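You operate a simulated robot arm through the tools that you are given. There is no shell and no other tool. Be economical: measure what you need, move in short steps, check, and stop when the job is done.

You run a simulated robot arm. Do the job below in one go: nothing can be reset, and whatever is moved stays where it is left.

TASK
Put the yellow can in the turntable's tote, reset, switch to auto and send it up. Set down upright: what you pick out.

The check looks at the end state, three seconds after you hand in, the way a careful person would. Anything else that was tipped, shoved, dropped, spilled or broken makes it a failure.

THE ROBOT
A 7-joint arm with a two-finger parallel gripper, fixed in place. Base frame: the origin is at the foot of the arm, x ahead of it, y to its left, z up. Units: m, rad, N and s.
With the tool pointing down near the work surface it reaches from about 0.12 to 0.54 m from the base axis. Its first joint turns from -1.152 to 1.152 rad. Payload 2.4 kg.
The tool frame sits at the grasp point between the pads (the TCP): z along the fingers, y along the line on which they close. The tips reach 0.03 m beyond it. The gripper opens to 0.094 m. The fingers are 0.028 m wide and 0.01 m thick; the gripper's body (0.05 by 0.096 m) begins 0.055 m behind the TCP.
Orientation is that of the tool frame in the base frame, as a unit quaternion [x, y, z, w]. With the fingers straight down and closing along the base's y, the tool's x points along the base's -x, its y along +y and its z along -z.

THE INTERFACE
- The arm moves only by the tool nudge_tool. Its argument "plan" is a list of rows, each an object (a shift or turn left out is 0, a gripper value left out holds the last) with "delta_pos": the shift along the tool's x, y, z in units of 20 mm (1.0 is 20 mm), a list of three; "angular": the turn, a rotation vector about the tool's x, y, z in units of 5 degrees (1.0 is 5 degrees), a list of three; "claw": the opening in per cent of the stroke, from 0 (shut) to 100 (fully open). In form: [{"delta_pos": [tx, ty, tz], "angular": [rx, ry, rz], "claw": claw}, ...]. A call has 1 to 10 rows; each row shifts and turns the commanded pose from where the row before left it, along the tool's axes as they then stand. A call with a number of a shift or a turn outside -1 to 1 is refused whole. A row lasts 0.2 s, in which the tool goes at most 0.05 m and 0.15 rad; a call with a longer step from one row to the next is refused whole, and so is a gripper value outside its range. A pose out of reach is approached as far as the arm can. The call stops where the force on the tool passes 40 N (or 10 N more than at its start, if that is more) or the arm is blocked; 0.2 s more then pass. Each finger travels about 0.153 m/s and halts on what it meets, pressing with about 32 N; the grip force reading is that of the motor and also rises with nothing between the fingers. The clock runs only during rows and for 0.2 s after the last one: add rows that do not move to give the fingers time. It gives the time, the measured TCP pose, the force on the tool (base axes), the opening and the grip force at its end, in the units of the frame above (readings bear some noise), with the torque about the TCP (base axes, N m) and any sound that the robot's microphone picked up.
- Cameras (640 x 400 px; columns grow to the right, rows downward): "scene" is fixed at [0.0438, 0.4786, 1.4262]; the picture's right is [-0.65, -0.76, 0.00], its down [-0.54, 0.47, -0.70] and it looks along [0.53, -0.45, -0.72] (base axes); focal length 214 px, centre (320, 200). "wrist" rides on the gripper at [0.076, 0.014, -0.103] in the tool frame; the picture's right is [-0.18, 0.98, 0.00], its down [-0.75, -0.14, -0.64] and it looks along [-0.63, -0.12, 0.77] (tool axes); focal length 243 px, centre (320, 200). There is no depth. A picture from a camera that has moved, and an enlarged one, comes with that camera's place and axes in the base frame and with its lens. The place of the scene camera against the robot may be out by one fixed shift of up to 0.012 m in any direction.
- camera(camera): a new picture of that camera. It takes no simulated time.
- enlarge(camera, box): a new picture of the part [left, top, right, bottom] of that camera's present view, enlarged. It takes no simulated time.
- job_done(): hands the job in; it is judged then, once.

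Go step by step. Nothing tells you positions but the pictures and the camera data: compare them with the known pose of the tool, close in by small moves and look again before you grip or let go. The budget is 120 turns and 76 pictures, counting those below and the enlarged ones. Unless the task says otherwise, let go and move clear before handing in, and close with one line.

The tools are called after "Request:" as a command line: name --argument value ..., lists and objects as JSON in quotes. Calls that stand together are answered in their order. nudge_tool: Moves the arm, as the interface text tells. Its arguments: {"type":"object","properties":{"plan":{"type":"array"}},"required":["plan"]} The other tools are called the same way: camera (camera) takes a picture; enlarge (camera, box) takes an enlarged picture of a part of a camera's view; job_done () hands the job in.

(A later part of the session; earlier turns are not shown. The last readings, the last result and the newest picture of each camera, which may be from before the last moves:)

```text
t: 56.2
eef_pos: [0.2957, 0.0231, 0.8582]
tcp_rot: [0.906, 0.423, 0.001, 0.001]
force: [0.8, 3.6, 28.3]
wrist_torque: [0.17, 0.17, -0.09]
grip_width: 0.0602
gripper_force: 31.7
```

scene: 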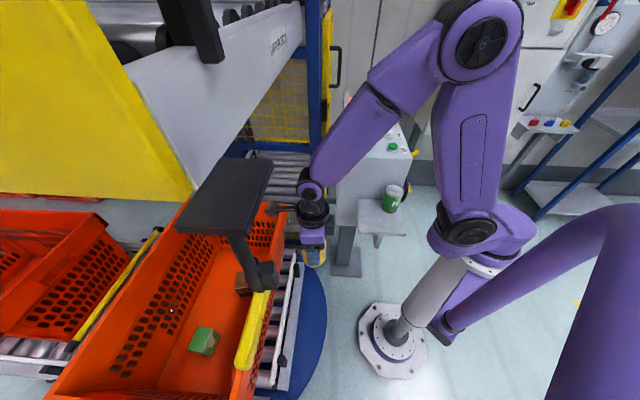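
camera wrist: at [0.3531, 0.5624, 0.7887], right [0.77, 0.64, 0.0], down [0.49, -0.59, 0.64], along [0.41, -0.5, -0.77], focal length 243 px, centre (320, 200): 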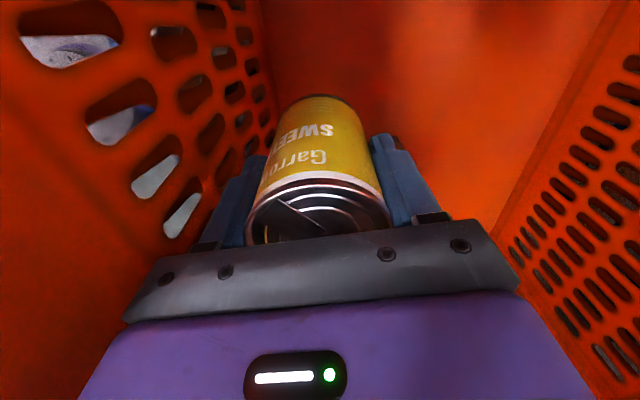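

It's touching the shelf. Releasing.

Request:
nudge_tool --plan '[{"delta_pos": [0, 0, -0.05], "claw": 90}, {"claw": 90}, {"claw": 90}, {"delta_pos": [0, 0, -0.6]}, {"delta_pos": [0, 0, -0.6]}, {"delta_pos": [0, 0, -0.6]}, {"delta_pos": [0, 0, -0.6]}]'

Request:
camera --camera "wrist"

Request:
enlarge --camera "scene" --box '[310, 80, 470, 250]'

```text
t: 57.8
eef_pos: [0.2947, 0.0227, 0.9077]
tcp_rot: [0.906, 0.423, 0.001, 0.0]
force: [0.4, 0.8, -0.4]
wrist_torque: [0.01, 0.02, -0.02]
grip_width: 0.0848
gripper_force: 0.1
```

```text
35 pictures are left
camera wrist: at [0.3547, 0.0709, 1.0096], right [0.63, -0.77, 0.0], down [-0.59, -0.49, 0.64], along [-0.5, -0.41, -0.77], focal length 243 px, centre (320, 200)
```

wrist: 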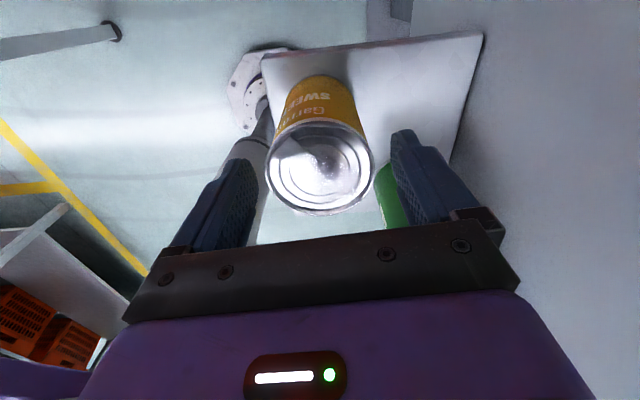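

```text
2.35 times, centred on (390, 165) of scene
camera zoom: at [0.0438, 0.4786, 1.4262], right [-0.65, -0.76, 0.0], down [-0.54, 0.47, -0.7], along [0.53, -0.45, -0.72], focal length 505 px, centre (155, 282)
```

zoom: 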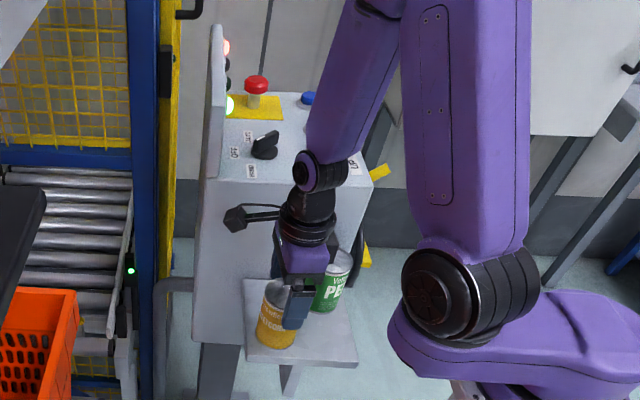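

The can stands upright, top at z ≈ 0.89. I'll tilt the tool 15° about the closing axis and regrip near the top rim.

Request:
nudge_tool --plan '[{"angular": [0, 1, 0]}, {"angular": [0, 1, 0]}, {"angular": [0, 1, 0]}, {"delta_pos": [-0.35, 0, 0.4]}, {}]'

Request:
enlarge --camera "scene" --box '[350, 150, 430, 250]'

Request:
camera --camera "wrist"

```text
t: 59.0
eef_pos: [0.2924, 0.0178, 0.8992]
tcp_rot: [0.899, 0.418, 0.118, -0.055]
force: [0.9, -0.7, 0.1]
wrist_torque: [-0.01, 0.01, 0.0]
grip_width: 0.0847
gripper_force: 0.1
```

```text
4.00 times, centred on (390, 200) of scene
camera zoom: at [0.0438, 0.4786, 1.4262], right [-0.65, -0.76, 0.0], down [-0.54, 0.47, -0.7], along [0.53, -0.45, -0.72], focal length 858 px, centre (40, 200)
```

zoom: 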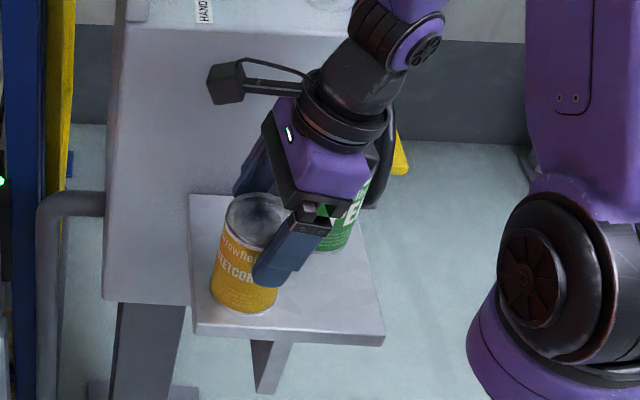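

```text
32 pictures are left
camera wrist: at [0.3338, 0.0448, 1.0164], right [0.64, -0.77, -0.05], down [-0.68, -0.59, 0.42], along [-0.35, -0.24, -0.9], focal length 243 px, centre (320, 200)
```

wrist: 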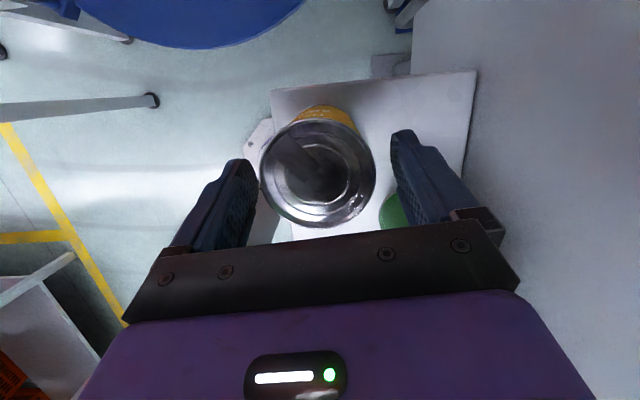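

Request:
nudge_tool --plan '[{"claw": 0}, {"claw": 0}, {"claw": 0}, {"claw": 0}]'

Request:
nudge_tool --plan '[{"delta_pos": [0.13, 0, -0.48]}, {"delta_pos": [0.26, 0, -0.97]}, {"delta_pos": [0.26, 0, -0.97]}, {"delta_pos": [0.26, 0, -0.97]}, {"delta_pos": [0.26, 0, -0.97]}, {}]'

Request:
enlarge --camera "scene" --box '[350, 130, 430, 230]'

Request:
camera --camera "wrist"

```text
t: 60.0
eef_pos: [0.2923, 0.0188, 0.8988]
tcp_rot: [0.898, 0.419, 0.119, -0.055]
force: [-1.2, 2.7, 5.3]
wrist_torque: [0.15, -0.01, 0.02]
grip_width: 0.0611
gripper_force: 31.9
```

```text
t: 61.4
eef_pos: [0.2914, 0.0187, 0.9887]
tcp_rot: [0.899, 0.418, 0.119, -0.055]
force: [-0.4, 0.7, -2.7]
wrist_torque: [-0.01, 0.02, 0.0]
grip_width: 0.0598
gripper_force: 31.4
```

```text
4.00 times, centred on (390, 180) of scene
camera zoom: at [0.0438, 0.4786, 1.4262], right [-0.65, -0.76, 0.0], down [-0.54, 0.47, -0.7], along [0.53, -0.45, -0.72], focal length 858 px, centre (40, 280)
```

zoom: 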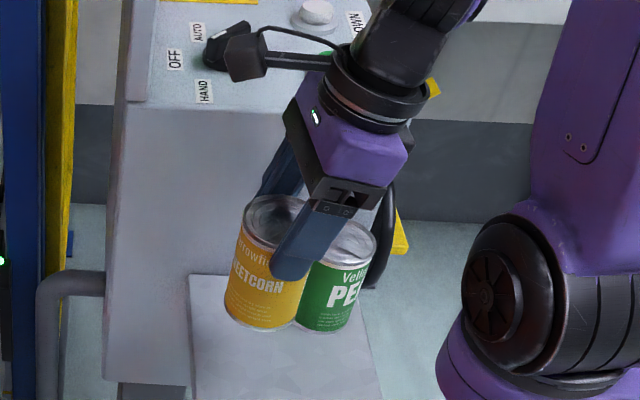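

```text
30 pictures are left
camera wrist: at [0.3337, 0.0459, 1.1068], right [0.64, -0.77, -0.05], down [-0.68, -0.59, 0.43], along [-0.36, -0.24, -0.9], focal length 243 px, centre (320, 200)
```

wrist: 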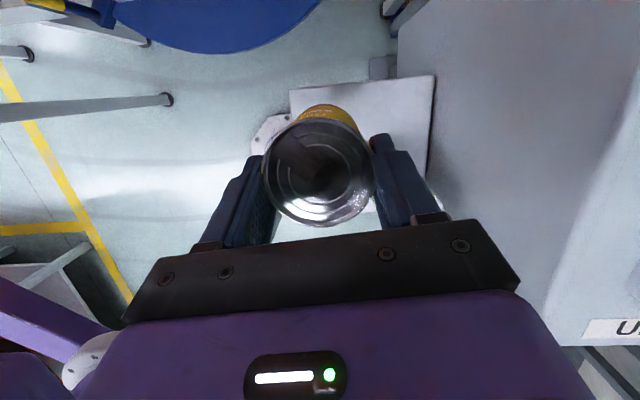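

Regripped near the top with the can upright. Carrying it back to the tote.

Request:
nudge_tool --plan '[{"delta_pos": [0.966, -1, 0.259]}, {"delta_pos": [0.966, -1, 0.259]}, {"delta_pos": [0.966, -1, 0.259]}, {"delta_pos": [0.966, -1, 0.259]}, {"delta_pos": [0.966, -1, 0.259]}, {"delta_pos": [0.966, -1, 0.259]}, {"delta_pos": [0.966, -1, 0.259]}, {"delta_pos": [0.966, -1, 0.259]}, {"delta_pos": [0.966, -1, 0.259]}, {"delta_pos": [0.966, -1, 0.259]}]'

Request:
nudge_tool --plan '[{"delta_pos": [0.85, -0.3, 0.7]}, {"delta_pos": [0.85, -0.3, 0.7]}, {"delta_pos": [0.85, -0.3, 0.7]}, {"delta_pos": [0.85, -0.3, 0.7]}, {"delta_pos": [0.85, -0.3, 0.7]}]'

Request:
camera --camera "scene"

```text
t: 63.6
eef_pos: [0.284, 0.2969, 0.9941]
tcp_rot: [0.898, 0.42, 0.119, -0.055]
force: [0.0, 0.7, -3.1]
wrist_torque: [0.01, 0.0, 0.05]
grip_width: 0.0595
gripper_force: 32.1
out of reach, approached as far as the arm can: row 3, 4, 5
```

```text
t: 64.8
eef_pos: [0.3225, 0.3923, 0.9464]
tcp_rot: [0.898, 0.419, 0.119, -0.055]
force: [0.5, 0.4, -2.7]
wrist_torque: [-0.02, 0.01, 0.03]
grip_width: 0.0596
gripper_force: 32.1
```

```text
29 pictures are left
```

scene: 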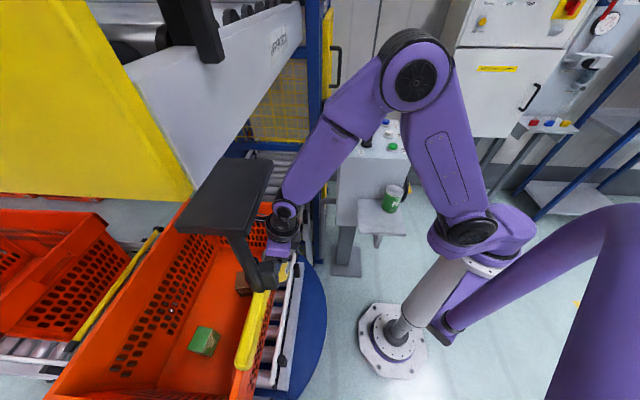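

Request:
nudge_tool --plan '[{"delta_pos": [0.966, -0.1, 0.259]}, {"delta_pos": [0.966, -0.1, 0.259]}, {"delta_pos": [0.966, -0.1, 0.259]}, {"delta_pos": [0.966, -0.1, 0.259]}, {"delta_pos": [0.966, -0.1, 0.259]}, {"delta_pos": [0.966, -0.1, 0.259]}, {"delta_pos": [0.966, -0.1, 0.259]}]'

Request:
camera --camera "wrist"

Request:
enlarge --camera "scene" --box '[150, 150, 350, 350]'

```text
t: 66.4
eef_pos: [0.4194, 0.4904, 0.9458]
tcp_rot: [0.896, 0.423, 0.117, -0.06]
force: [-0.4, 0.1, -3.6]
wrist_torque: [-0.02, 0.0, 0.02]
grip_width: 0.0596
gripper_force: 31.6
out of reach, approached as far as the arm can: row 4, 5, 6, 7
```

```text
28 pictures are left
camera wrist: at [0.4605, 0.5172, 1.0624], right [0.64, -0.76, -0.06], down [-0.68, -0.6, 0.43], along [-0.36, -0.24, -0.9], focal length 243 px, centre (320, 200)
```

wrist: 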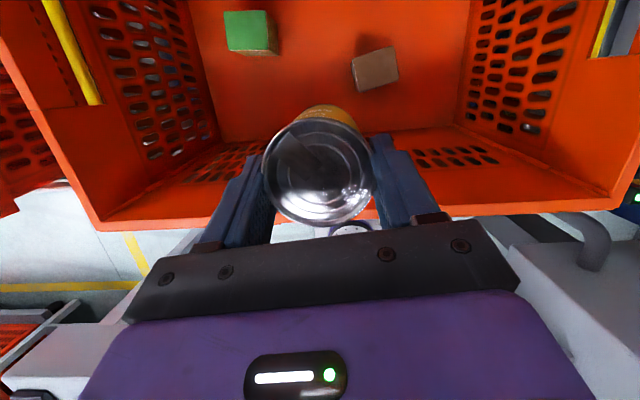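

```text
2.00 times, centred on (250, 250) of scene
camera zoom: at [0.0438, 0.4786, 1.4262], right [-0.65, -0.76, 0.0], down [-0.54, 0.47, -0.7], along [0.53, -0.45, -0.72], focal length 429 px, centre (460, 100)
```

zoom: 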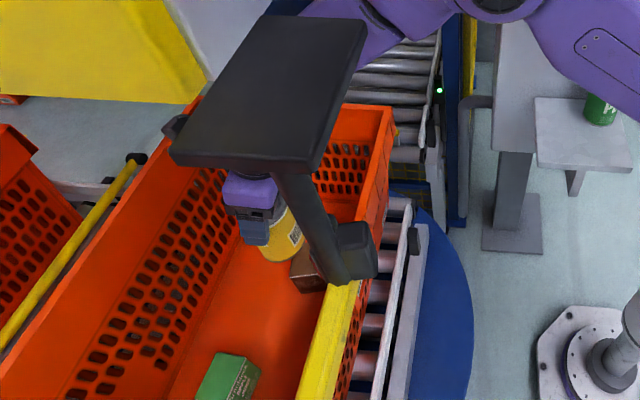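

The wrist's yaw limit is interfering here. I'll ease the yaw back ~10° about the vertical.

Request:
nudge_tool --plan '[{"angular": [0.259, 0, -0.966]}, {"angular": [0.259, 0, -0.966]}, {"angular": [0.259, 0, -0.966]}, {}]'

```text
t: 67.4
eef_pos: [0.4192, 0.4913, 0.9446]
tcp_rot: [0.836, 0.534, 0.11, -0.07]
force: [0.2, -0.3, -3.8]
wrist_torque: [0.0, 0.01, 0.0]
grip_width: 0.0592
gripper_force: 31.3
```

Request:
nudge_tool --plan '[{"delta_pos": [0.26, -0.58, 0.07]}, {"delta_pos": [0.26, -0.58, 0.07]}, {"delta_pos": [-0.259, 0, 0.966]}, {"delta_pos": [-0.259, 0, 0.966]}, {"delta_pos": [-0.259, 0, 0.966]}, {"delta_pos": [-0.259, 0, 0.966]}, {"delta_pos": [-0.259, 0, 0.966]}, {"delta_pos": [-0.259, 0, 0.966]}, {}]'

Request:
camera --camera "wrist"

Request:
enlarge --camera "scene" --box '[150, 150, 350, 350]'

```text
t: 69.4
eef_pos: [0.4014, 0.5111, 0.8252]
tcp_rot: [0.836, 0.533, 0.109, -0.07]
force: [0.1, -0.1, -3.1]
wrist_torque: [0.01, 0.0, -0.03]
grip_width: 0.0595
gripper_force: 32.0
```

```text
26 pictures are left
camera wrist: at [0.4343, 0.5474, 0.9428], right [0.82, -0.58, -0.05], down [-0.51, -0.75, 0.42], along [-0.28, -0.32, -0.9], focal length 243 px, centre (320, 200)
```

wrist: 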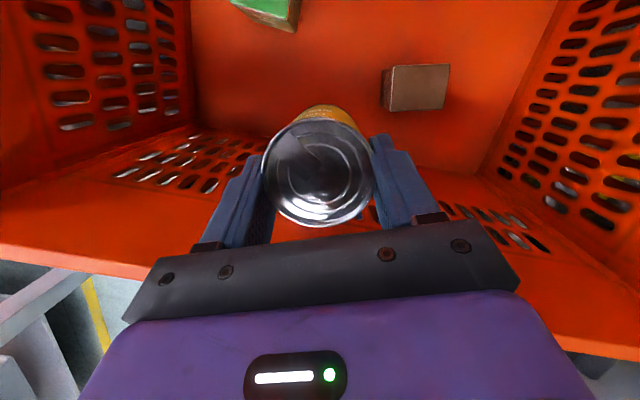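

```text
2.00 times, centred on (250, 250) of scene
camera zoom: at [0.0438, 0.4786, 1.4262], right [-0.65, -0.76, 0.0], down [-0.54, 0.47, -0.7], along [0.53, -0.45, -0.72], focal length 429 px, centre (460, 100)
```

zoom: 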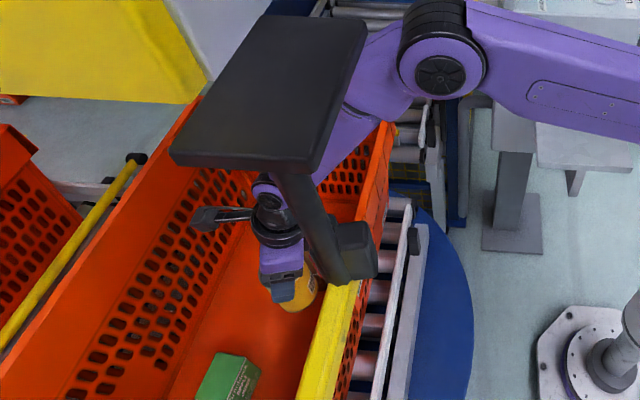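

Clear all round. Continuing down.

Request:
nudge_tool --plan '[{"delta_pos": [-0.259, 0, 0.966]}, {"delta_pos": [-0.259, 0, 0.966]}, {"delta_pos": [-0.259, 0, 0.966]}, {"delta_pos": [-0.259, 0, 0.966]}, {"delta_pos": [-0.259, 0, 0.966]}, {"delta_pos": [-0.259, 0, 0.966]}, {}]'

Request:
camera --camera "wrist"

Request:
enlarge --camera "scene" --box '[180, 180, 340, 340]'

```text
t: 71.0
eef_pos: [0.4033, 0.5113, 0.7043]
tcp_rot: [0.835, 0.534, 0.111, -0.07]
force: [0.1, -0.1, -3.1]
wrist_torque: [-0.03, -0.02, 0.02]
grip_width: 0.0595
gripper_force: 32.1
```

```text
24 pictures are left
camera wrist: at [0.4357, 0.5477, 0.8233], right [0.82, -0.58, -0.05], down [-0.51, -0.75, 0.42], along [-0.28, -0.32, -0.9], focal length 243 px, centre (320, 200)
```

wrist: 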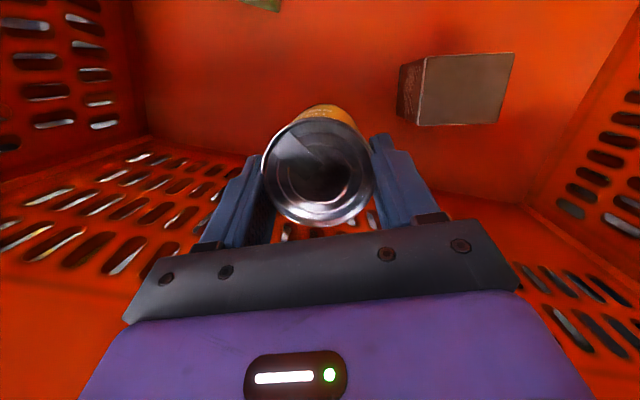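

```text
2.50 times, centred on (260, 260) of scene
camera zoom: at [0.0438, 0.4786, 1.4262], right [-0.65, -0.76, 0.0], down [-0.54, 0.47, -0.7], along [0.53, -0.45, -0.72], focal length 536 px, centre (470, 50)
```

zoom: 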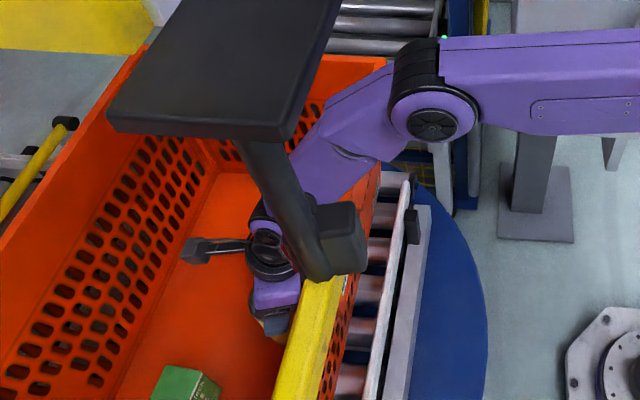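

Request:
nudge_tool --plan '[{"delta_pos": [-0.13, 0, 0.483]}, {"delta_pos": [-0.13, 0, 0.483]}, {"delta_pos": [-0.13, 0, 0.483]}, {"delta_pos": [-0.13, 0, 0.483]}, {}]'

Request:
camera --camera "wrist"

Request:
enlarge --camera "scene" --box '[200, 200, 360, 340]'

```text
t: 72.2
eef_pos: [0.4022, 0.5107, 0.6648]
tcp_rot: [0.836, 0.532, 0.11, -0.07]
force: [0.3, 1.2, -2.8]
wrist_torque: [0.01, 0.02, -0.02]
grip_width: 0.0592
gripper_force: 31.8
```

```text
22 pictures are left
camera wrist: at [0.435, 0.5475, 0.783], right [0.82, -0.58, -0.05], down [-0.51, -0.75, 0.43], along [-0.28, -0.32, -0.9], focal length 243 px, centre (320, 200)
```

wrist: 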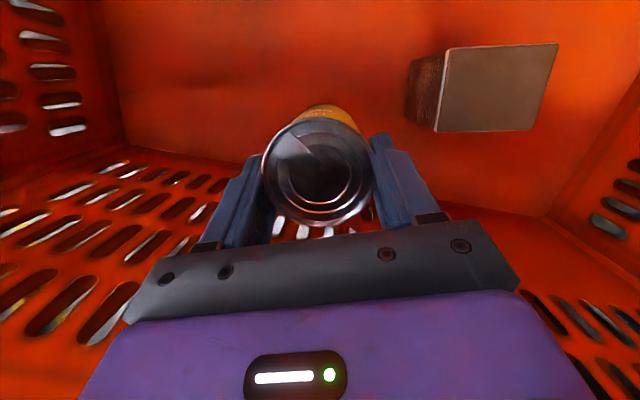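

```text
2.86 times, centred on (280, 270) of scene
camera zoom: at [0.0438, 0.4786, 1.4262], right [-0.65, -0.76, 0.0], down [-0.54, 0.47, -0.7], along [0.53, -0.45, -0.72], focal length 613 px, centre (434, 0)
```

zoom: 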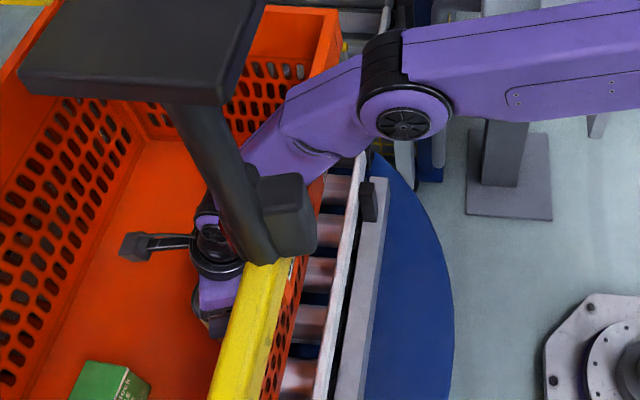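

Request:
nudge_tool --plan '[{"delta_pos": [-0.065, 0, 0.242]}, {"delta_pos": [-0.065, 0, 0.242]}, {"delta_pos": [-0.065, 0, 0.242]}, {"delta_pos": [-0.065, 0, 0.242]}, {}]'

Request:
enlarge --camera "scene" --box '[200, 200, 360, 340]'

```text
t: 73.4
eef_pos: [0.4004, 0.5112, 0.6451]
tcp_rot: [0.836, 0.533, 0.11, -0.07]
force: [1.0, -0.1, -2.8]
wrist_torque: [-0.03, 0.0, 0.01]
grip_width: 0.0594
gripper_force: 31.9
```

```text
2.86 times, centred on (280, 270) of scene
camera zoom: at [0.0438, 0.4786, 1.4262], right [-0.65, -0.76, 0.0], down [-0.54, 0.47, -0.7], along [0.53, -0.45, -0.72], focal length 613 px, centre (434, 0)
```

zoom: 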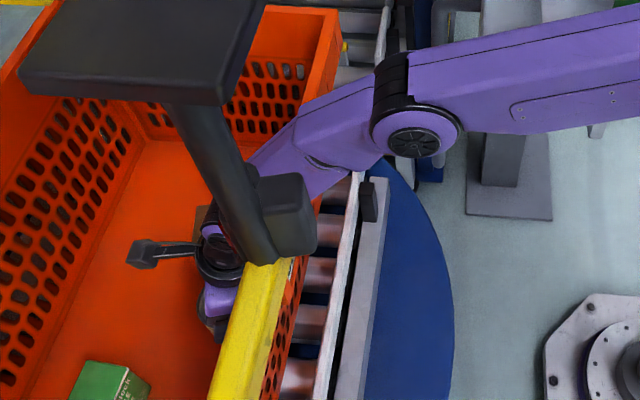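

Request:
nudge_tool --plan '[{"delta_pos": [-0.052, 0, 0.193]}, {"delta_pos": [-0.052, 0, 0.193]}, {"delta_pos": [-0.052, 0, 0.193]}, {}]'

Request:
enlarge --camera "scene" --box '[220, 200, 340, 300]'

Request:
camera --camera "wrist"

```text
t: 74.4
eef_pos: [0.4022, 0.512, 0.6334]
tcp_rot: [0.835, 0.534, 0.112, -0.07]
force: [0.1, 0.4, -3.2]
wrist_torque: [-0.02, 0.01, 0.02]
grip_width: 0.0593
gripper_force: 32.0
```

```text
4.00 times, centred on (280, 250) of scene
camera zoom: at [0.0437, 0.4784, 1.4262], right [-0.65, -0.76, 0.0], down [-0.54, 0.47, -0.7], along [0.53, -0.45, -0.72], focal length 858 px, centre (480, 0)
```

zoom: 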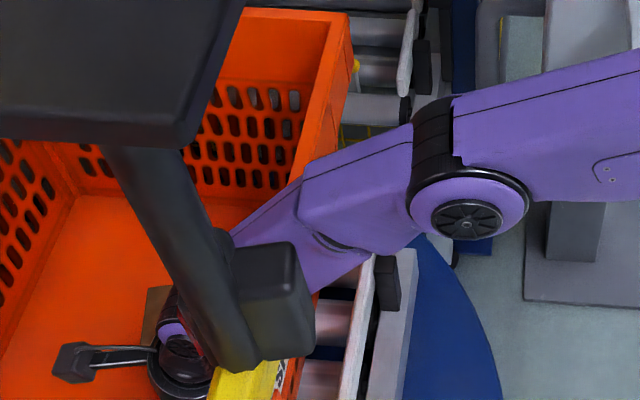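

```text
18 pictures are left
camera wrist: at [0.4351, 0.5483, 0.7517], right [0.82, -0.58, -0.05], down [-0.51, -0.75, 0.42], along [-0.28, -0.32, -0.91], focal length 243 px, centre (320, 200)
```

wrist: 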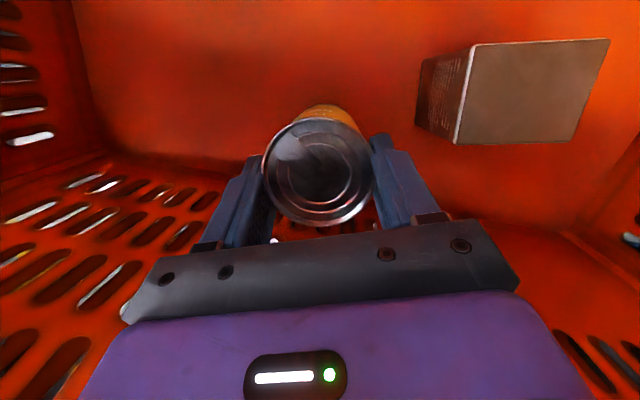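

No contact yet. I'll keep lowering in small steps until the force rises.

Request:
nudge_tool --plan '[{"delta_pos": [-0.04, 0, 0.15]}, {"delta_pos": [-0.04, 0, 0.15]}, {"delta_pos": [-0.04, 0, 0.15]}, {}]'

```text
t: 75.4
eef_pos: [0.4023, 0.511, 0.6228]
tcp_rot: [0.836, 0.533, 0.109, -0.07]
force: [0.6, 0.6, -2.4]
wrist_torque: [-0.03, -0.01, 0.02]
grip_width: 0.0594
gripper_force: 32.1
```

Request:
nudge_tool --plan '[{"delta_pos": [-0.04, 0, 0.15]}, {"delta_pos": [-0.04, 0, 0.15]}, {}]'

Request:
enlarge --camera "wrist" --box '[180, 80, 480, 250]'

```text
t: 76.2
eef_pos: [0.4019, 0.5103, 0.6157]
tcp_rot: [0.836, 0.534, 0.11, -0.07]
force: [-1.1, 0.2, -3.9]
wrist_torque: [0.0, 0.02, -0.02]
grip_width: 0.0595
gripper_force: 32.5
```

```text
2.13 times, centred on (330, 165) of wrist
camera zoom: at [0.4349, 0.547, 0.735], right [0.82, -0.58, -0.05], down [-0.51, -0.75, 0.42], along [-0.28, -0.32, -0.9], focal length 518 px, centre (299, 275)
```

zoom: 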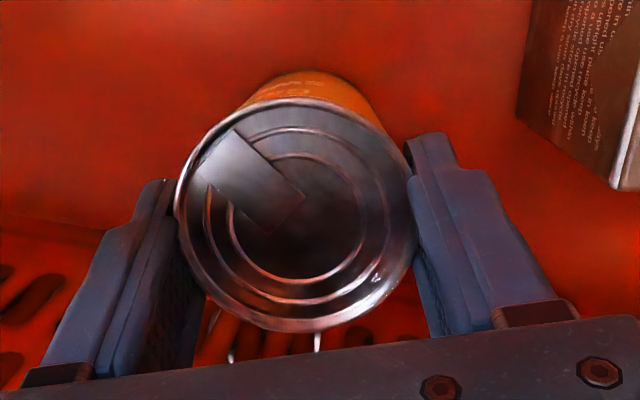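

Request:
nudge_tool --plan '[{"delta_pos": [-0.035, 0, 0.13]}, {"delta_pos": [-0.035, 0, 0.13]}, {"delta_pos": [-0.035, 0, 0.13]}, {}]'

```text
t: 77.2
eef_pos: [0.4013, 0.5111, 0.6136]
tcp_rot: [0.835, 0.534, 0.11, -0.07]
force: [-0.2, -0.4, -2.8]
wrist_torque: [0.0, 0.01, 0.0]
grip_width: 0.0596
gripper_force: 32.3
out of reach, approached as far as the arm can: row 3
```

I'm at the reach limit, so I'll move slightly inward to gain a few mm of depth, watching the force.

Request:
nudge_tool --plan '[{"delta_pos": [-0.12, 0, 0.08]}, {"delta_pos": [-0.14, 0, 0.1]}, {"delta_pos": [-0.08, 0, 0.1]}, {}]'

```text
t: 78.2
eef_pos: [0.403, 0.5105, 0.613]
tcp_rot: [0.834, 0.533, 0.117, -0.073]
force: [-8.9, -7.2, 27.7]
wrist_torque: [0.08, 0.11, 0.07]
grip_width: 0.0594
gripper_force: 31.7
```

Force and torque fit the can's bottom touching the tote floor. I'll relax slightly and open gently.

Request:
nudge_tool --plan '[{"delta_pos": [0.06, 0, -0.08]}, {}]'

Request:
nudge_tool --plan '[{"claw": 68}, {"claw": 72}, {"claw": 78}, {"claw": 80}, {}]'

Request:
camera --camera "wrist"

```text
t: 78.5
eef_pos: [0.4038, 0.512, 0.6152]
tcp_rot: [0.835, 0.533, 0.117, -0.073]
force: [-0.3, 0.1, -2.4]
wrist_torque: [-0.05, 0.01, 0.02]
grip_width: 0.0594
gripper_force: 32.1
stopped in row 1: the force on the tool passed its limit at 42 N (the readings are from after the stop); the commanded pose is now the measured one
```

```text
t: 79.7
eef_pos: [0.4031, 0.5115, 0.6135]
tcp_rot: [0.835, 0.534, 0.116, -0.073]
force: [0.3, 0.4, -0.3]
wrist_torque: [0.0, 0.02, 0.05]
grip_width: 0.075
gripper_force: 0.1
```

```text
16 pictures are left
camera wrist: at [0.4349, 0.5468, 0.7328], right [0.82, -0.57, -0.05], down [-0.51, -0.76, 0.41], along [-0.27, -0.31, -0.91], focal length 243 px, centre (320, 200)
```

wrist: 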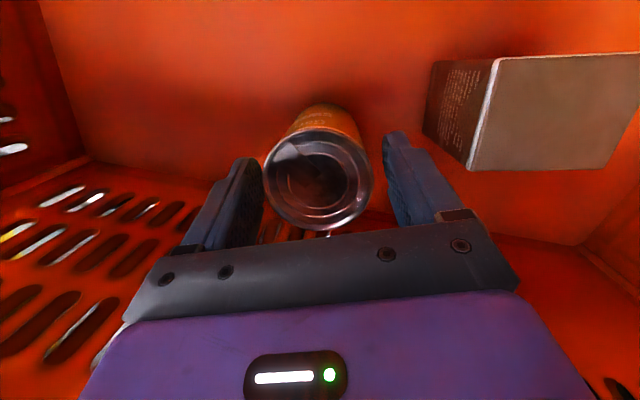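

The can appears to stand upright. Retreating straight up.

Request:
nudge_tool --plan '[{"delta_pos": [0.14, 0, -0.48]}, {"delta_pos": [0.14, 0, -0.48]}, {"delta_pos": [0.28, 0, -0.96]}, {"delta_pos": [0.28, 0, -0.96]}, {"delta_pos": [0.28, 0, -0.96]}, {"delta_pos": [0.28, 0, -0.96]}, {"delta_pos": [0.28, 0, -0.96]}, {"delta_pos": [0.28, 0, -0.96]}, {"delta_pos": [0.28, 0, -0.96]}, {"delta_pos": [0.28, 0, -0.96]}]'

Request:
nudge_tool --plan '[{"delta_pos": [0.28, 0, -0.96]}, {"delta_pos": [0.28, 0, -0.96]}, {"delta_pos": [0.28, 0, -0.96]}, {"delta_pos": [0.28, 0, -0.96]}, {"delta_pos": [0.28, 0, -0.96]}, {"delta_pos": [0.2, 0, -0.7]}]'

Request:
camera --camera "wrist"

```text
t: 81.9
eef_pos: [0.4029, 0.5133, 0.7943]
tcp_rot: [0.835, 0.533, 0.116, -0.073]
force: [0.3, 0.6, -0.3]
wrist_torque: [-0.01, 0.0, -0.04]
grip_width: 0.0752
gripper_force: 0.1
```

```text
t: 83.3
eef_pos: [0.4047, 0.5116, 0.9081]
tcp_rot: [0.835, 0.533, 0.115, -0.072]
force: [0.5, -0.2, 0.3]
wrist_torque: [-0.01, 0.0, 0.01]
grip_width: 0.0753
gripper_force: 0.1
```

```text
15 pictures are left
camera wrist: at [0.4353, 0.5478, 1.027], right [0.82, -0.57, -0.05], down [-0.51, -0.76, 0.41], along [-0.27, -0.31, -0.91], focal length 243 px, centre (320, 200)
```

wrist: 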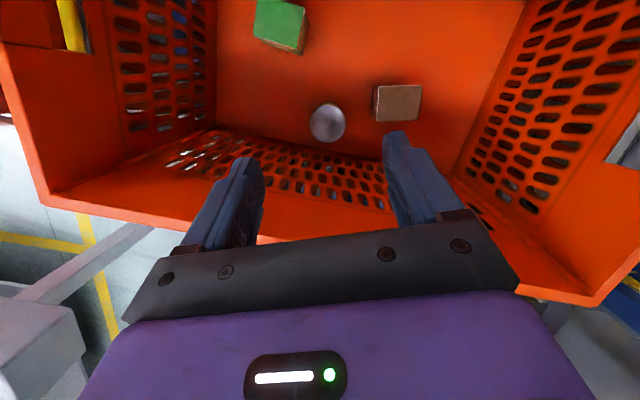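

The yellow can is upright in the tote and the boxes are undisturbed. Now I'll retract, straighten the tool and turn to the control panel.

Request:
nudge_tool --plan '[{"angular": [0, -1, 0]}, {"angular": [0, -1, 0]}, {"angular": [0, -1, 0]}, {"delta_pos": [-0.966, -0.2585, 0]}, {"delta_pos": [-0.966, -0.2585, 0]}, {"delta_pos": [-0.966, -0.2585, 0]}, {"delta_pos": [-0.966, -0.2585, 0]}, {"delta_pos": [-0.966, -0.2585, 0]}, {"delta_pos": [-0.966, -0.2585, 0]}, {"delta_pos": [-0.966, -0.2585, 0]}]'

Request:
nudge_tool --plan '[{"delta_pos": [-0.966, -0.2585, -0.5]}, {"delta_pos": [-0.966, -0.2585, -0.5]}, {"delta_pos": [-0.966, -0.2585, -0.8]}, {"delta_pos": [-0.966, -0.2585, -0.8]}, {"delta_pos": [-0.966, -0.2585, -0.8]}, {"delta_pos": [0, 0, -1], "angular": [0, 0, -1]}, {"delta_pos": [0, 0, -1], "angular": [0, 0, -1]}, {"delta_pos": [0, 0, -1], "angular": [0, 0, -1]}, {"delta_pos": [0, 0, -1], "angular": [0, 0, -1]}, {"delta_pos": [0, 0, -1], "angular": [0, 0, -1]}]'

Request:
nudge_tool --plan '[{"angular": [0, 0, -1], "claw": 0}, {"angular": [0, 0, -1]}, {"angular": [0, 0, -1]}, {"angular": [0, 0, -1]}, {"angular": [0, 0, -1]}, {"angular": [0, 0, -1]}, {"angular": [0, 0, -1]}, {"angular": [0, 0, -1]}, {"angular": [0, 0, -1]}, {"angular": [0, 0, -1]}]'

```text
t: 85.5
eef_pos: [0.3125, 0.4083, 0.907]
tcp_rot: [0.843, 0.538, 0.007, -0.002]
force: [-0.6, 0.2, -0.3]
wrist_torque: [-0.03, 0.0, 0.03]
grip_width: 0.0753
gripper_force: 0.2
```

```text
t: 87.7
eef_pos: [0.2492, 0.3279, 1.0711]
tcp_rot: [0.706, 0.708, 0.005, -0.001]
force: [-0.3, -0.2, -0.3]
wrist_torque: [0.01, 0.02, 0.0]
grip_width: 0.0753
gripper_force: 0.0
```

```text
t: 89.9
eef_pos: [0.2481, 0.3277, 1.0719]
tcp_rot: [0.34, 0.94, 0.006, 0.003]
force: [-0.2, 0.6, -0.3]
wrist_torque: [0.02, 0.01, 0.01]
grip_width: 0.0
gripper_force: 31.9
```

Request:
nudge_tool --plan '[{"delta_pos": [-1, -0.533, 0]}, {"delta_pos": [-1, -0.533, 0]}, {"delta_pos": [-1, -0.533, 0]}, {"delta_pos": [-1, -0.533, 0]}, {"delta_pos": [-1, -0.533, 0]}, {"delta_pos": [-1, -0.533, -0.6]}, {"delta_pos": [-1, -0.533, -0.8]}, {"delta_pos": [-1, -0.533, -0.8]}, {"delta_pos": [-1, -0.533, -0.8]}, {"delta_pos": [-1, -0.533, -0.8]}]'

Request:
nudge_tool --plan '[{"delta_pos": [-1, -0.533, 0]}, {"delta_pos": [-1, -0.533, 0]}, {"delta_pos": [-1, -0.533, 0]}, {"delta_pos": [-1, -0.533, 0]}, {"delta_pos": [-1, -0.533, 0]}, {"delta_pos": [-1, -0.533, 0]}, {"delta_pos": [-1, -0.533, 0]}, {"delta_pos": [-1, -0.533, 0]}]'

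Request:
enlarge --camera "wrist" --box '[120, 0, 520, 250]'

```text
t: 92.1
eef_pos: [0.3314, 0.1169, 1.1466]
tcp_rot: [0.341, 0.94, 0.006, 0.002]
force: [-0.1, 0.0, 0.7]
wrist_torque: [0.03, 0.0, -0.02]
grip_width: 0.0003
gripper_force: 31.7
```

```text
t: 93.9
eef_pos: [0.3986, -0.0518, 1.1435]
tcp_rot: [0.342, 0.94, 0.006, 0.001]
force: [-0.2, 0.3, -0.1]
wrist_torque: [-0.01, 0.02, -0.03]
grip_width: 0.0
gripper_force: 32.3
```

```text
1.60 times, centred on (320, 125) of wrist
camera zoom: at [0.3485, 0.007, 1.2478], right [0.77, 0.64, 0.01], down [0.48, -0.6, 0.64], along [0.41, -0.49, -0.77], focal length 388 px, centre (320, 320)
```

zoom: 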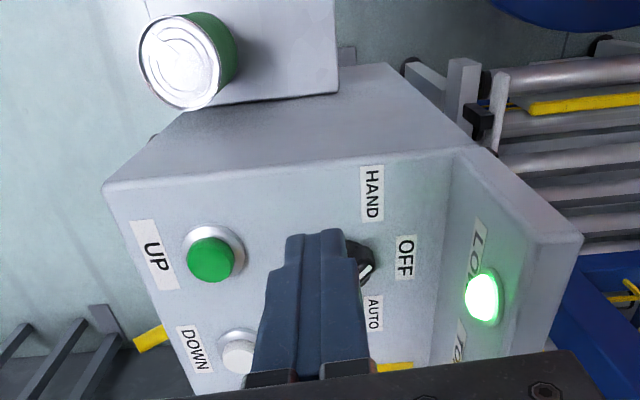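

Tote loaded; next are the buttons. I'll move above RESET, estimated at (0.513, -0.283).

Request:
nudge_tool --plan '[{"delta_pos": [-1, -0.43, 0]}, {"delta_pos": [-1, -0.43, 0]}, {"delta_pos": [-1, -0.43, 0]}, {"delta_pos": [-1, -0.43, 0]}, {"delta_pos": [-1, -0.43, 0]}, {"delta_pos": [-1, -0.43, 0]}, {"delta_pos": [-1, -0.43, 0]}, {"delta_pos": [-1, -0.43, 0]}, {"delta_pos": [-1, -0.43, 0]}, {"delta_pos": [-1, -0.43, 0.5]}]'

Request:
camera --camera "wrist"

```text
t: 96.1
eef_pos: [0.4969, -0.2464, 1.1356]
tcp_rot: [0.341, 0.94, 0.007, 0.002]
force: [-1.1, -0.1, -0.1]
wrist_torque: [-0.01, 0.0, 0.02]
grip_width: 0.0
gripper_force: 31.3
```

```text
13 pictures are left
camera wrist: at [0.4476, -0.1867, 1.2375], right [0.77, 0.64, 0.01], down [0.48, -0.6, 0.64], along [0.41, -0.49, -0.77], focal length 243 px, centre (320, 200)
```

wrist: 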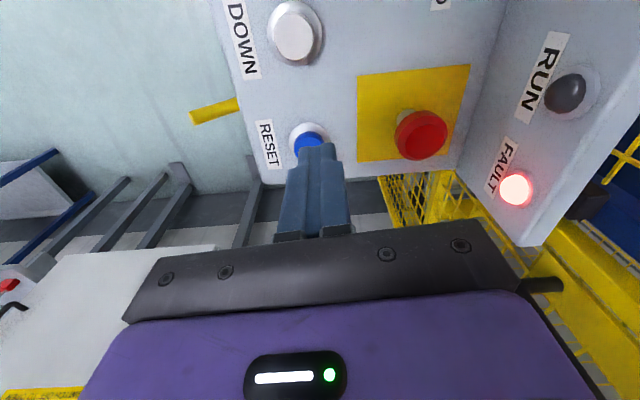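

The red FAULT lamp is lit. Centring over RESET and descending.

Request:
nudge_tool --plan '[{"delta_pos": [-0.88, -0.44, 0]}, {"delta_pos": [-0.88, -0.44, 0]}, {"delta_pos": [0, 0, 1]}, {"delta_pos": [0, 0, 1]}, {"delta_pos": [0, 0, 1]}, {"delta_pos": [0, 0, 0.5]}, {}]'

Request:
enlarge --camera "wrist" --box '[220, 60, 420, 220]'

```text
t: 97.7
eef_pos: [0.5144, -0.2818, 1.0647]
tcp_rot: [0.341, 0.94, 0.006, 0.002]
force: [-0.9, -0.7, -0.6]
wrist_torque: [0.0, 0.04, 0.01]
grip_width: 0.0
gripper_force: 31.7
```

```text
2.50 times, centred on (320, 140) of wrist
camera zoom: at [0.4637, -0.2226, 1.1674], right [0.77, 0.64, 0.01], down [0.48, -0.6, 0.64], along [0.41, -0.49, -0.77], focal length 606 px, centre (320, 350)
```

zoom: 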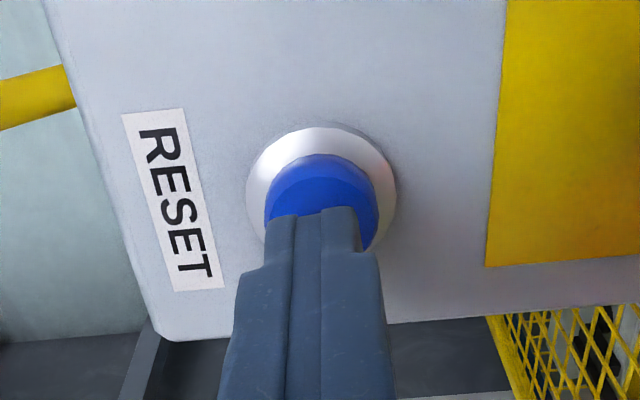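

Aligned. Pressing gently.

Request:
nudge_tool --plan '[{"delta_pos": [0, 0, 0.4]}, {"delta_pos": [0, 0, 0.3]}, {"delta_pos": [0, 0, 0.25]}, {"delta_pos": [0, 0, 0.25]}]'

```text
t: 98.7
eef_pos: [0.513, -0.2804, 1.0422]
tcp_rot: [0.341, 0.94, 0.006, 0.004]
force: [-2.2, 0.0, 16.1]
wrist_torque: [0.07, 0.21, 0.06]
grip_width: 0.0
gripper_force: 32.3
heard: click
```

Heard a click. Backing off and checking the lamps.

Request:
nudge_tool --plan '[{"delta_pos": [0, 0, -0.5]}, {"delta_pos": [0, 0, -1]}, {"delta_pos": [0, 0, -1]}, {"delta_pos": [0, 0, -1]}, {"delta_pos": [1, 0, -1]}, {"delta_pos": [1, 0, 0]}, {"delta_pos": [1, 0, 0]}]'

Request:
camera --camera "wrist"

```text
t: 100.3
eef_pos: [0.4683, -0.243, 1.1294]
tcp_rot: [0.341, 0.94, 0.006, 0.001]
force: [-0.3, 0.4, 1.1]
wrist_torque: [-0.01, -0.01, 0.02]
grip_width: 0.0001
gripper_force: 31.9
```

```text
11 pictures are left
camera wrist: at [0.4181, -0.1846, 1.2321], right [0.77, 0.64, 0.01], down [0.48, -0.6, 0.64], along [0.41, -0.49, -0.77], focal length 243 px, centre (320, 200)
```

wrist: 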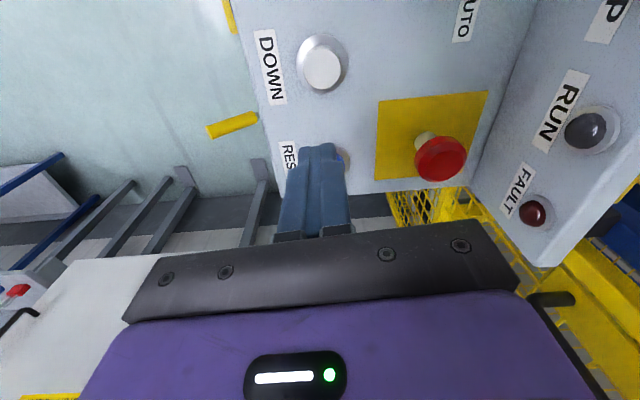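

FAULT is off. Next is the selector, so I'll position to view the knob clearly.

Request:
nudge_tool --plan '[{"delta_pos": [0.68, 0.93, 0]}, {"delta_pos": [0.68, 0.93, 0]}, {"delta_pos": [0.68, 0.93, 0]}, {"delta_pos": [0.68, 0.93, 0]}, {"delta_pos": [0.68, 0.93, 0]}]'

Request:
enlarge --camera "wrist" --box '[220, 0, 460, 170]'

```text
t: 101.5
eef_pos: [0.4742, -0.1277, 1.1302]
tcp_rot: [0.342, 0.94, 0.007, 0.002]
force: [0.1, 0.3, 0.1]
wrist_torque: [0.01, -0.05, 0.01]
grip_width: 0.0
gripper_force: 31.7
```

```text
2.35 times, centred on (340, 85) of wrist
camera zoom: at [0.4246, -0.0696, 1.2333], right [0.77, 0.64, 0.01], down [0.48, -0.6, 0.64], along [0.41, -0.49, -0.77], focal length 571 px, centre (273, 471)
```

zoom: 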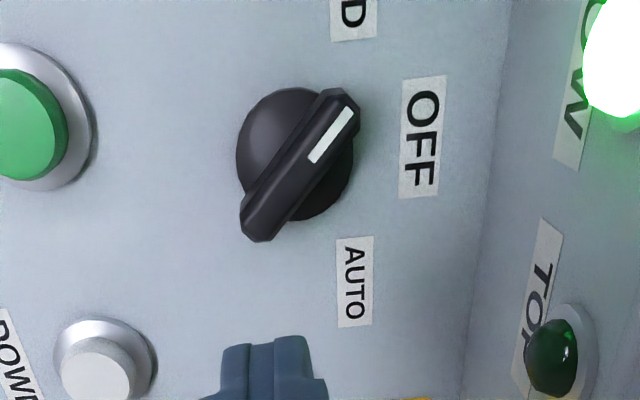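

The pointer is at HAND (along +y); the knob is centred at (0.461, -0.097) with 45° detents, so AUTO needs a 90° clockwise turn. I'll yaw to +90° above the knob and open part way.

Request:
nudge_tool --plan '[{"delta_pos": [0.75, 0.375, 0], "claw": 50}, {"delta_pos": [0.74, 0.375, 0]}, {"angular": [0, 0, -1]}, {"angular": [0, 0, -1]}, {"angular": [0, 0, -1]}, {"angular": [0, 0, -1]}, {"angular": [0, 0, -1]}, {"angular": [0, 0, -1]}, {"angular": [0, 0, -1]}, {"angular": [0, 0, -1]}]'

Request:
nudge_tool --plan '[{"angular": [0, 0, -1]}, {"angular": [0, 0, -1]}, {"angular": [0, 0, -1]}, {"angular": [0, 0, -1]}, {"angular": [0, 0, -1]}, {"angular": [0, 0, -1]}, {"angular": [0, 0, -1]}, {"angular": [0, 0, -1]}, {"angular": [0, 0, -1]}, {"angular": [0, 0, -1]}]'

Request:
nudge_tool --plan '[{"angular": [0, 0, -1]}, {"angular": [0, 0, -1]}, {"angular": [0, 0, -1]}, {"angular": [0, 0, -1]}, {"angular": [0, 0, -1]}, {"angular": [0, 0, -1]}, {"angular": [0, 0, -1]}, {"angular": [0, 0, -1]}, {}]'

Request:
enlarge --camera "wrist" --box '[200, 40, 440, 230]'

```text
t: 103.7
eef_pos: [0.4618, -0.0975, 1.1313]
tcp_rot: [-0.002, 1.0, 0.005, 0.004]
force: [0.3, 0.0, 0.3]
wrist_torque: [0.01, 0.0, 0.01]
grip_width: 0.0473
gripper_force: 0.1
```

```text
t: 105.9
eef_pos: [0.4629, -0.0972, 1.1309]
tcp_rot: [-0.423, 0.906, 0.003, 0.005]
force: [-0.6, 1.1, 0.8]
wrist_torque: [0.0, 0.02, 0.0]
grip_width: 0.0474
gripper_force: 0.1
```

```text
t: 107.9
eef_pos: [0.4617, -0.098, 1.1301]
tcp_rot: [0.708, -0.707, -0.001, -0.006]
force: [0.3, 0.4, 0.7]
wrist_torque: [-0.02, 0.02, 0.02]
grip_width: 0.0471
gripper_force: 0.1
```

```text
2.11 times, centred on (320, 135) of wrist
camera zoom: at [0.4471, -0.1749, 1.2325], right [-0.98, 0.18, -0.01], down [0.13, 0.75, 0.65], along [0.12, 0.64, -0.76], focal length 511 px, centre (320, 337)
```

zoom: 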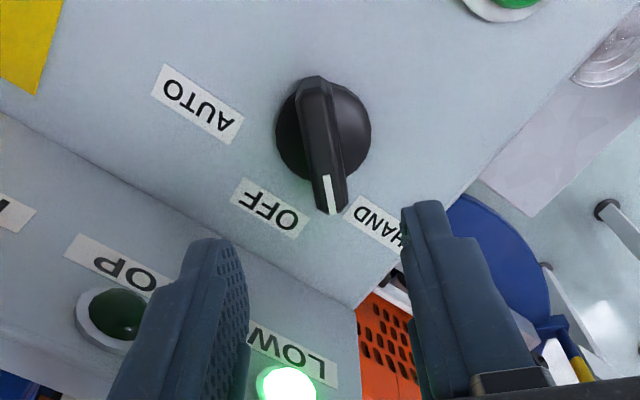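

The handle lies exactly along y and is centred under the TCP. Descending around it.

Request:
nudge_tool --plan '[{"delta_pos": [0, 0, 1]}, {"delta_pos": [0, 0, 1]}, {"delta_pos": [0, 0, 1]}, {"delta_pos": [0, 0, 0.8]}, {"delta_pos": [0, 0, 0.4]}, {"delta_pos": [0, 0, 0.2]}, {}]'

Request:
enlarge --camera "wrist" --box '[200, 40, 440, 230]'

```text
t: 109.5
eef_pos: [0.4623, -0.0956, 1.0429]
tcp_rot: [0.708, -0.706, -0.002, -0.007]
force: [-0.2, 1.3, -0.5]
wrist_torque: [0.02, -0.01, 0.01]
grip_width: 0.0471
gripper_force: 0.0
```

```text
2.11 times, centred on (320, 135) of wrist
camera zoom: at [0.4467, -0.1735, 1.1444], right [-0.98, 0.18, -0.01], down [0.14, 0.75, 0.65], along [0.12, 0.64, -0.76], focal length 511 px, centre (320, 337)
```

zoom: 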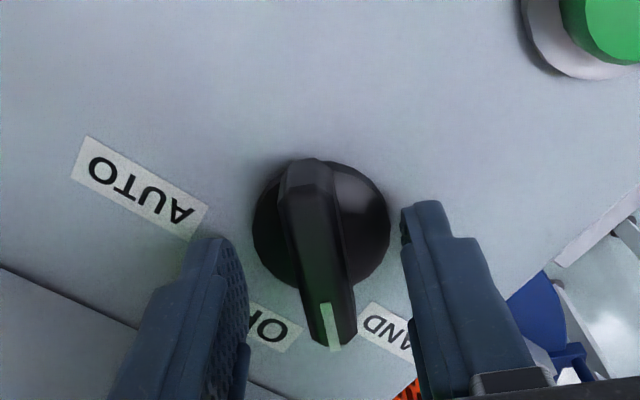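

Request:
nudge_tool --plan '[{"delta_pos": [0.1, 0, 0.15]}, {"delta_pos": [0, 0, 0.15]}, {"claw": 0}, {"claw": 0}, {"claw": 0}]'

```text
t: 110.3
eef_pos: [0.4613, -0.0998, 1.0412]
tcp_rot: [0.707, -0.707, -0.001, -0.007]
force: [-7.0, 0.7, 19.6]
wrist_torque: [0.23, 0.82, -0.16]
grip_width: 0.0136
gripper_force: 33.0
stopped in row 3: the force on the tool passed its limit at 61 N (the readings are from after the stop); the commanded pose is now the measured one
```

The handle is gripped (13.6 mm), with some downward press. I'll relieve it slightly and begin turning.

Request:
nudge_tool --plan '[{"delta_pos": [0, 0, -0.1]}, {}, {"angular": [0, 0, 1]}, {"angular": [0, 0, 1]}, {"angular": [0, 0, 1]}, {"angular": [0, 0, 1]}]'

```text
t: 111.7
eef_pos: [0.4605, -0.1006, 1.0413]
tcp_rot: [-0.573, 0.819, 0.003, 0.004]
force: [-11.6, 3.4, -11.4]
wrist_torque: [-0.9, 0.47, 0.06]
grip_width: 0.0137
gripper_force: 45.1
```

Request:
nudge_tool --plan '[{"angular": [0, 0, 1]}, {"angular": [0, 0, 1]}, {"angular": [0, 0, 1]}, {"angular": [0, 0, 1]}, {"angular": [0, 0, 1]}, {}]'

```text
t: 113.1
eef_pos: [0.4603, -0.0999, 1.0416]
tcp_rot: [-0.383, 0.924, 0.005, 0.004]
force: [-18.5, 6.3, -21.5]
wrist_torque: [0.17, -0.8, -0.01]
grip_width: 0.0139
gripper_force: 44.8
```

Request:
nudge_tool --plan '[{"delta_pos": [0.03, 0.07, 0.06]}, {"angular": [0, 0, 1]}, {"angular": [0, 0, 1]}, {"angular": [0, 0, 1]}, {"angular": [0, 0, 1]}, {}]'

```text
t: 114.5
eef_pos: [0.46, -0.0984, 1.0404]
tcp_rot: [-0.215, 0.977, 0.004, 0.004]
force: [-23.2, 6.1, 6.0]
wrist_torque: [-0.14, -0.96, 0.02]
grip_width: 0.0139
gripper_force: 44.9
```

Request:
nudge_tool --plan '[{"delta_pos": [0.09, 0.06, 0]}, {"angular": [0, 0, 1]}, {"angular": [0, 0, 1]}, {"angular": [0, 0, 1]}, {"angular": [0, 0, 1]}, {}]'

```text
t: 115.9
eef_pos: [0.4594, -0.0984, 1.0419]
tcp_rot: [-0.044, 0.999, 0.005, 0.007]
force: [3.4, 12.6, 0.8]
wrist_torque: [-0.61, -1.56, -0.06]
grip_width: 0.0138
gripper_force: 44.8
```

Request:
nudge_tool --plan '[{"angular": [0, 0, 1]}, {"angular": [0, 0, 0.4]}, {}]'

```text
t: 116.7
eef_pos: [0.459, -0.0976, 1.0408]
tcp_rot: [0.015, 1.0, 0.004, 0.006]
force: [18.1, 13.3, 10.3]
wrist_torque: [-0.66, 0.16, 1.34]
grip_width: 0.0144
gripper_force: 45.0
```

The torque rise shows the end stop, so AUTO is reached. Releasing and lifting.

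Request:
nudge_tool --plan '[{"angular": [0, 0, -0.3]}, {"claw": 50}, {"claw": 50}, {"claw": 50}, {"delta_pos": [0, 0, -0.5]}, {"delta_pos": [0, 0, -1]}, {"delta_pos": [0, 0, -1]}, {"delta_pos": [0, 0, -1]}, {"delta_pos": [0, 0, -1]}]'

Request:
camera --camera "wrist"

```text
t: 118.7
eef_pos: [0.458, -0.1, 1.1321]
tcp_rot: [0.005, 1.0, 0.005, 0.004]
force: [-0.9, 0.1, -0.3]
wrist_torque: [0.02, -0.01, -0.02]
grip_width: 0.0469
gripper_force: 0.1
```

```text
7 pictures are left
camera wrist: at [0.3817, -0.0858, 1.2341], right [0.19, 0.98, 0.01], down [0.75, -0.15, 0.65], along [0.64, -0.12, -0.76], focal length 243 px, centre (320, 200)
```

wrist: 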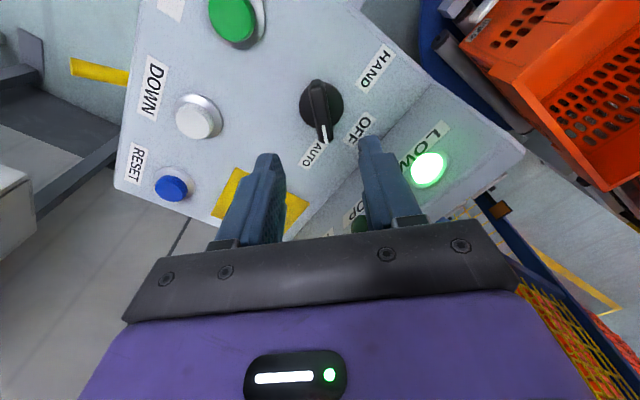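

The selector points to AUTO. Now UP, at about (0.383, -0.151): close the fingers, move above it and check.

Request:
nudge_tool --plan '[{"delta_pos": [0.94, -0.64, 0], "claw": 0}, {"delta_pos": [0.94, -0.64, 0]}, {"delta_pos": [0.94, -0.64, 0]}, {"delta_pos": [0.94, -0.64, 0]}, {"delta_pos": [0, 0, 1]}, {"delta_pos": [0, 0, 1]}, {"delta_pos": [0, 0, 1]}, {}]'

Request:
camera --camera "wrist"

```text
t: 120.5
eef_pos: [0.3815, -0.1493, 1.07]
tcp_rot: [0.003, 1.0, 0.005, 0.004]
force: [0.1, 0.0, 0.8]
wrist_torque: [0.01, 0.01, 0.02]
grip_width: 0.0001
gripper_force: 32.5
```

```text
6 pictures are left
camera wrist: at [0.3052, -0.1356, 1.1713], right [0.19, 0.98, 0.01], down [0.75, -0.15, 0.65], along [0.64, -0.12, -0.76], focal length 243 px, centre (320, 200)
```

wrist: 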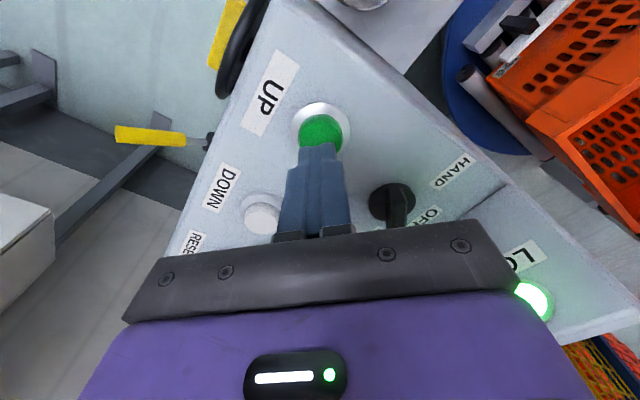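

Request:
nudge_tool --plan '[{"delta_pos": [0, 0, 0.6]}, {"delta_pos": [0, 0, 0.4]}, {"delta_pos": [0, 0, 0.25]}, {"delta_pos": [0, 0, 0.25]}]'

```text
t: 121.5
eef_pos: [0.3819, -0.148, 1.0417]
tcp_rot: [0.003, 1.0, 0.004, 0.005]
force: [-9.5, 4.9, 37.1]
wrist_torque: [0.15, 0.71, -0.03]
grip_width: 0.0001
gripper_force: 32.2
heard: click
```

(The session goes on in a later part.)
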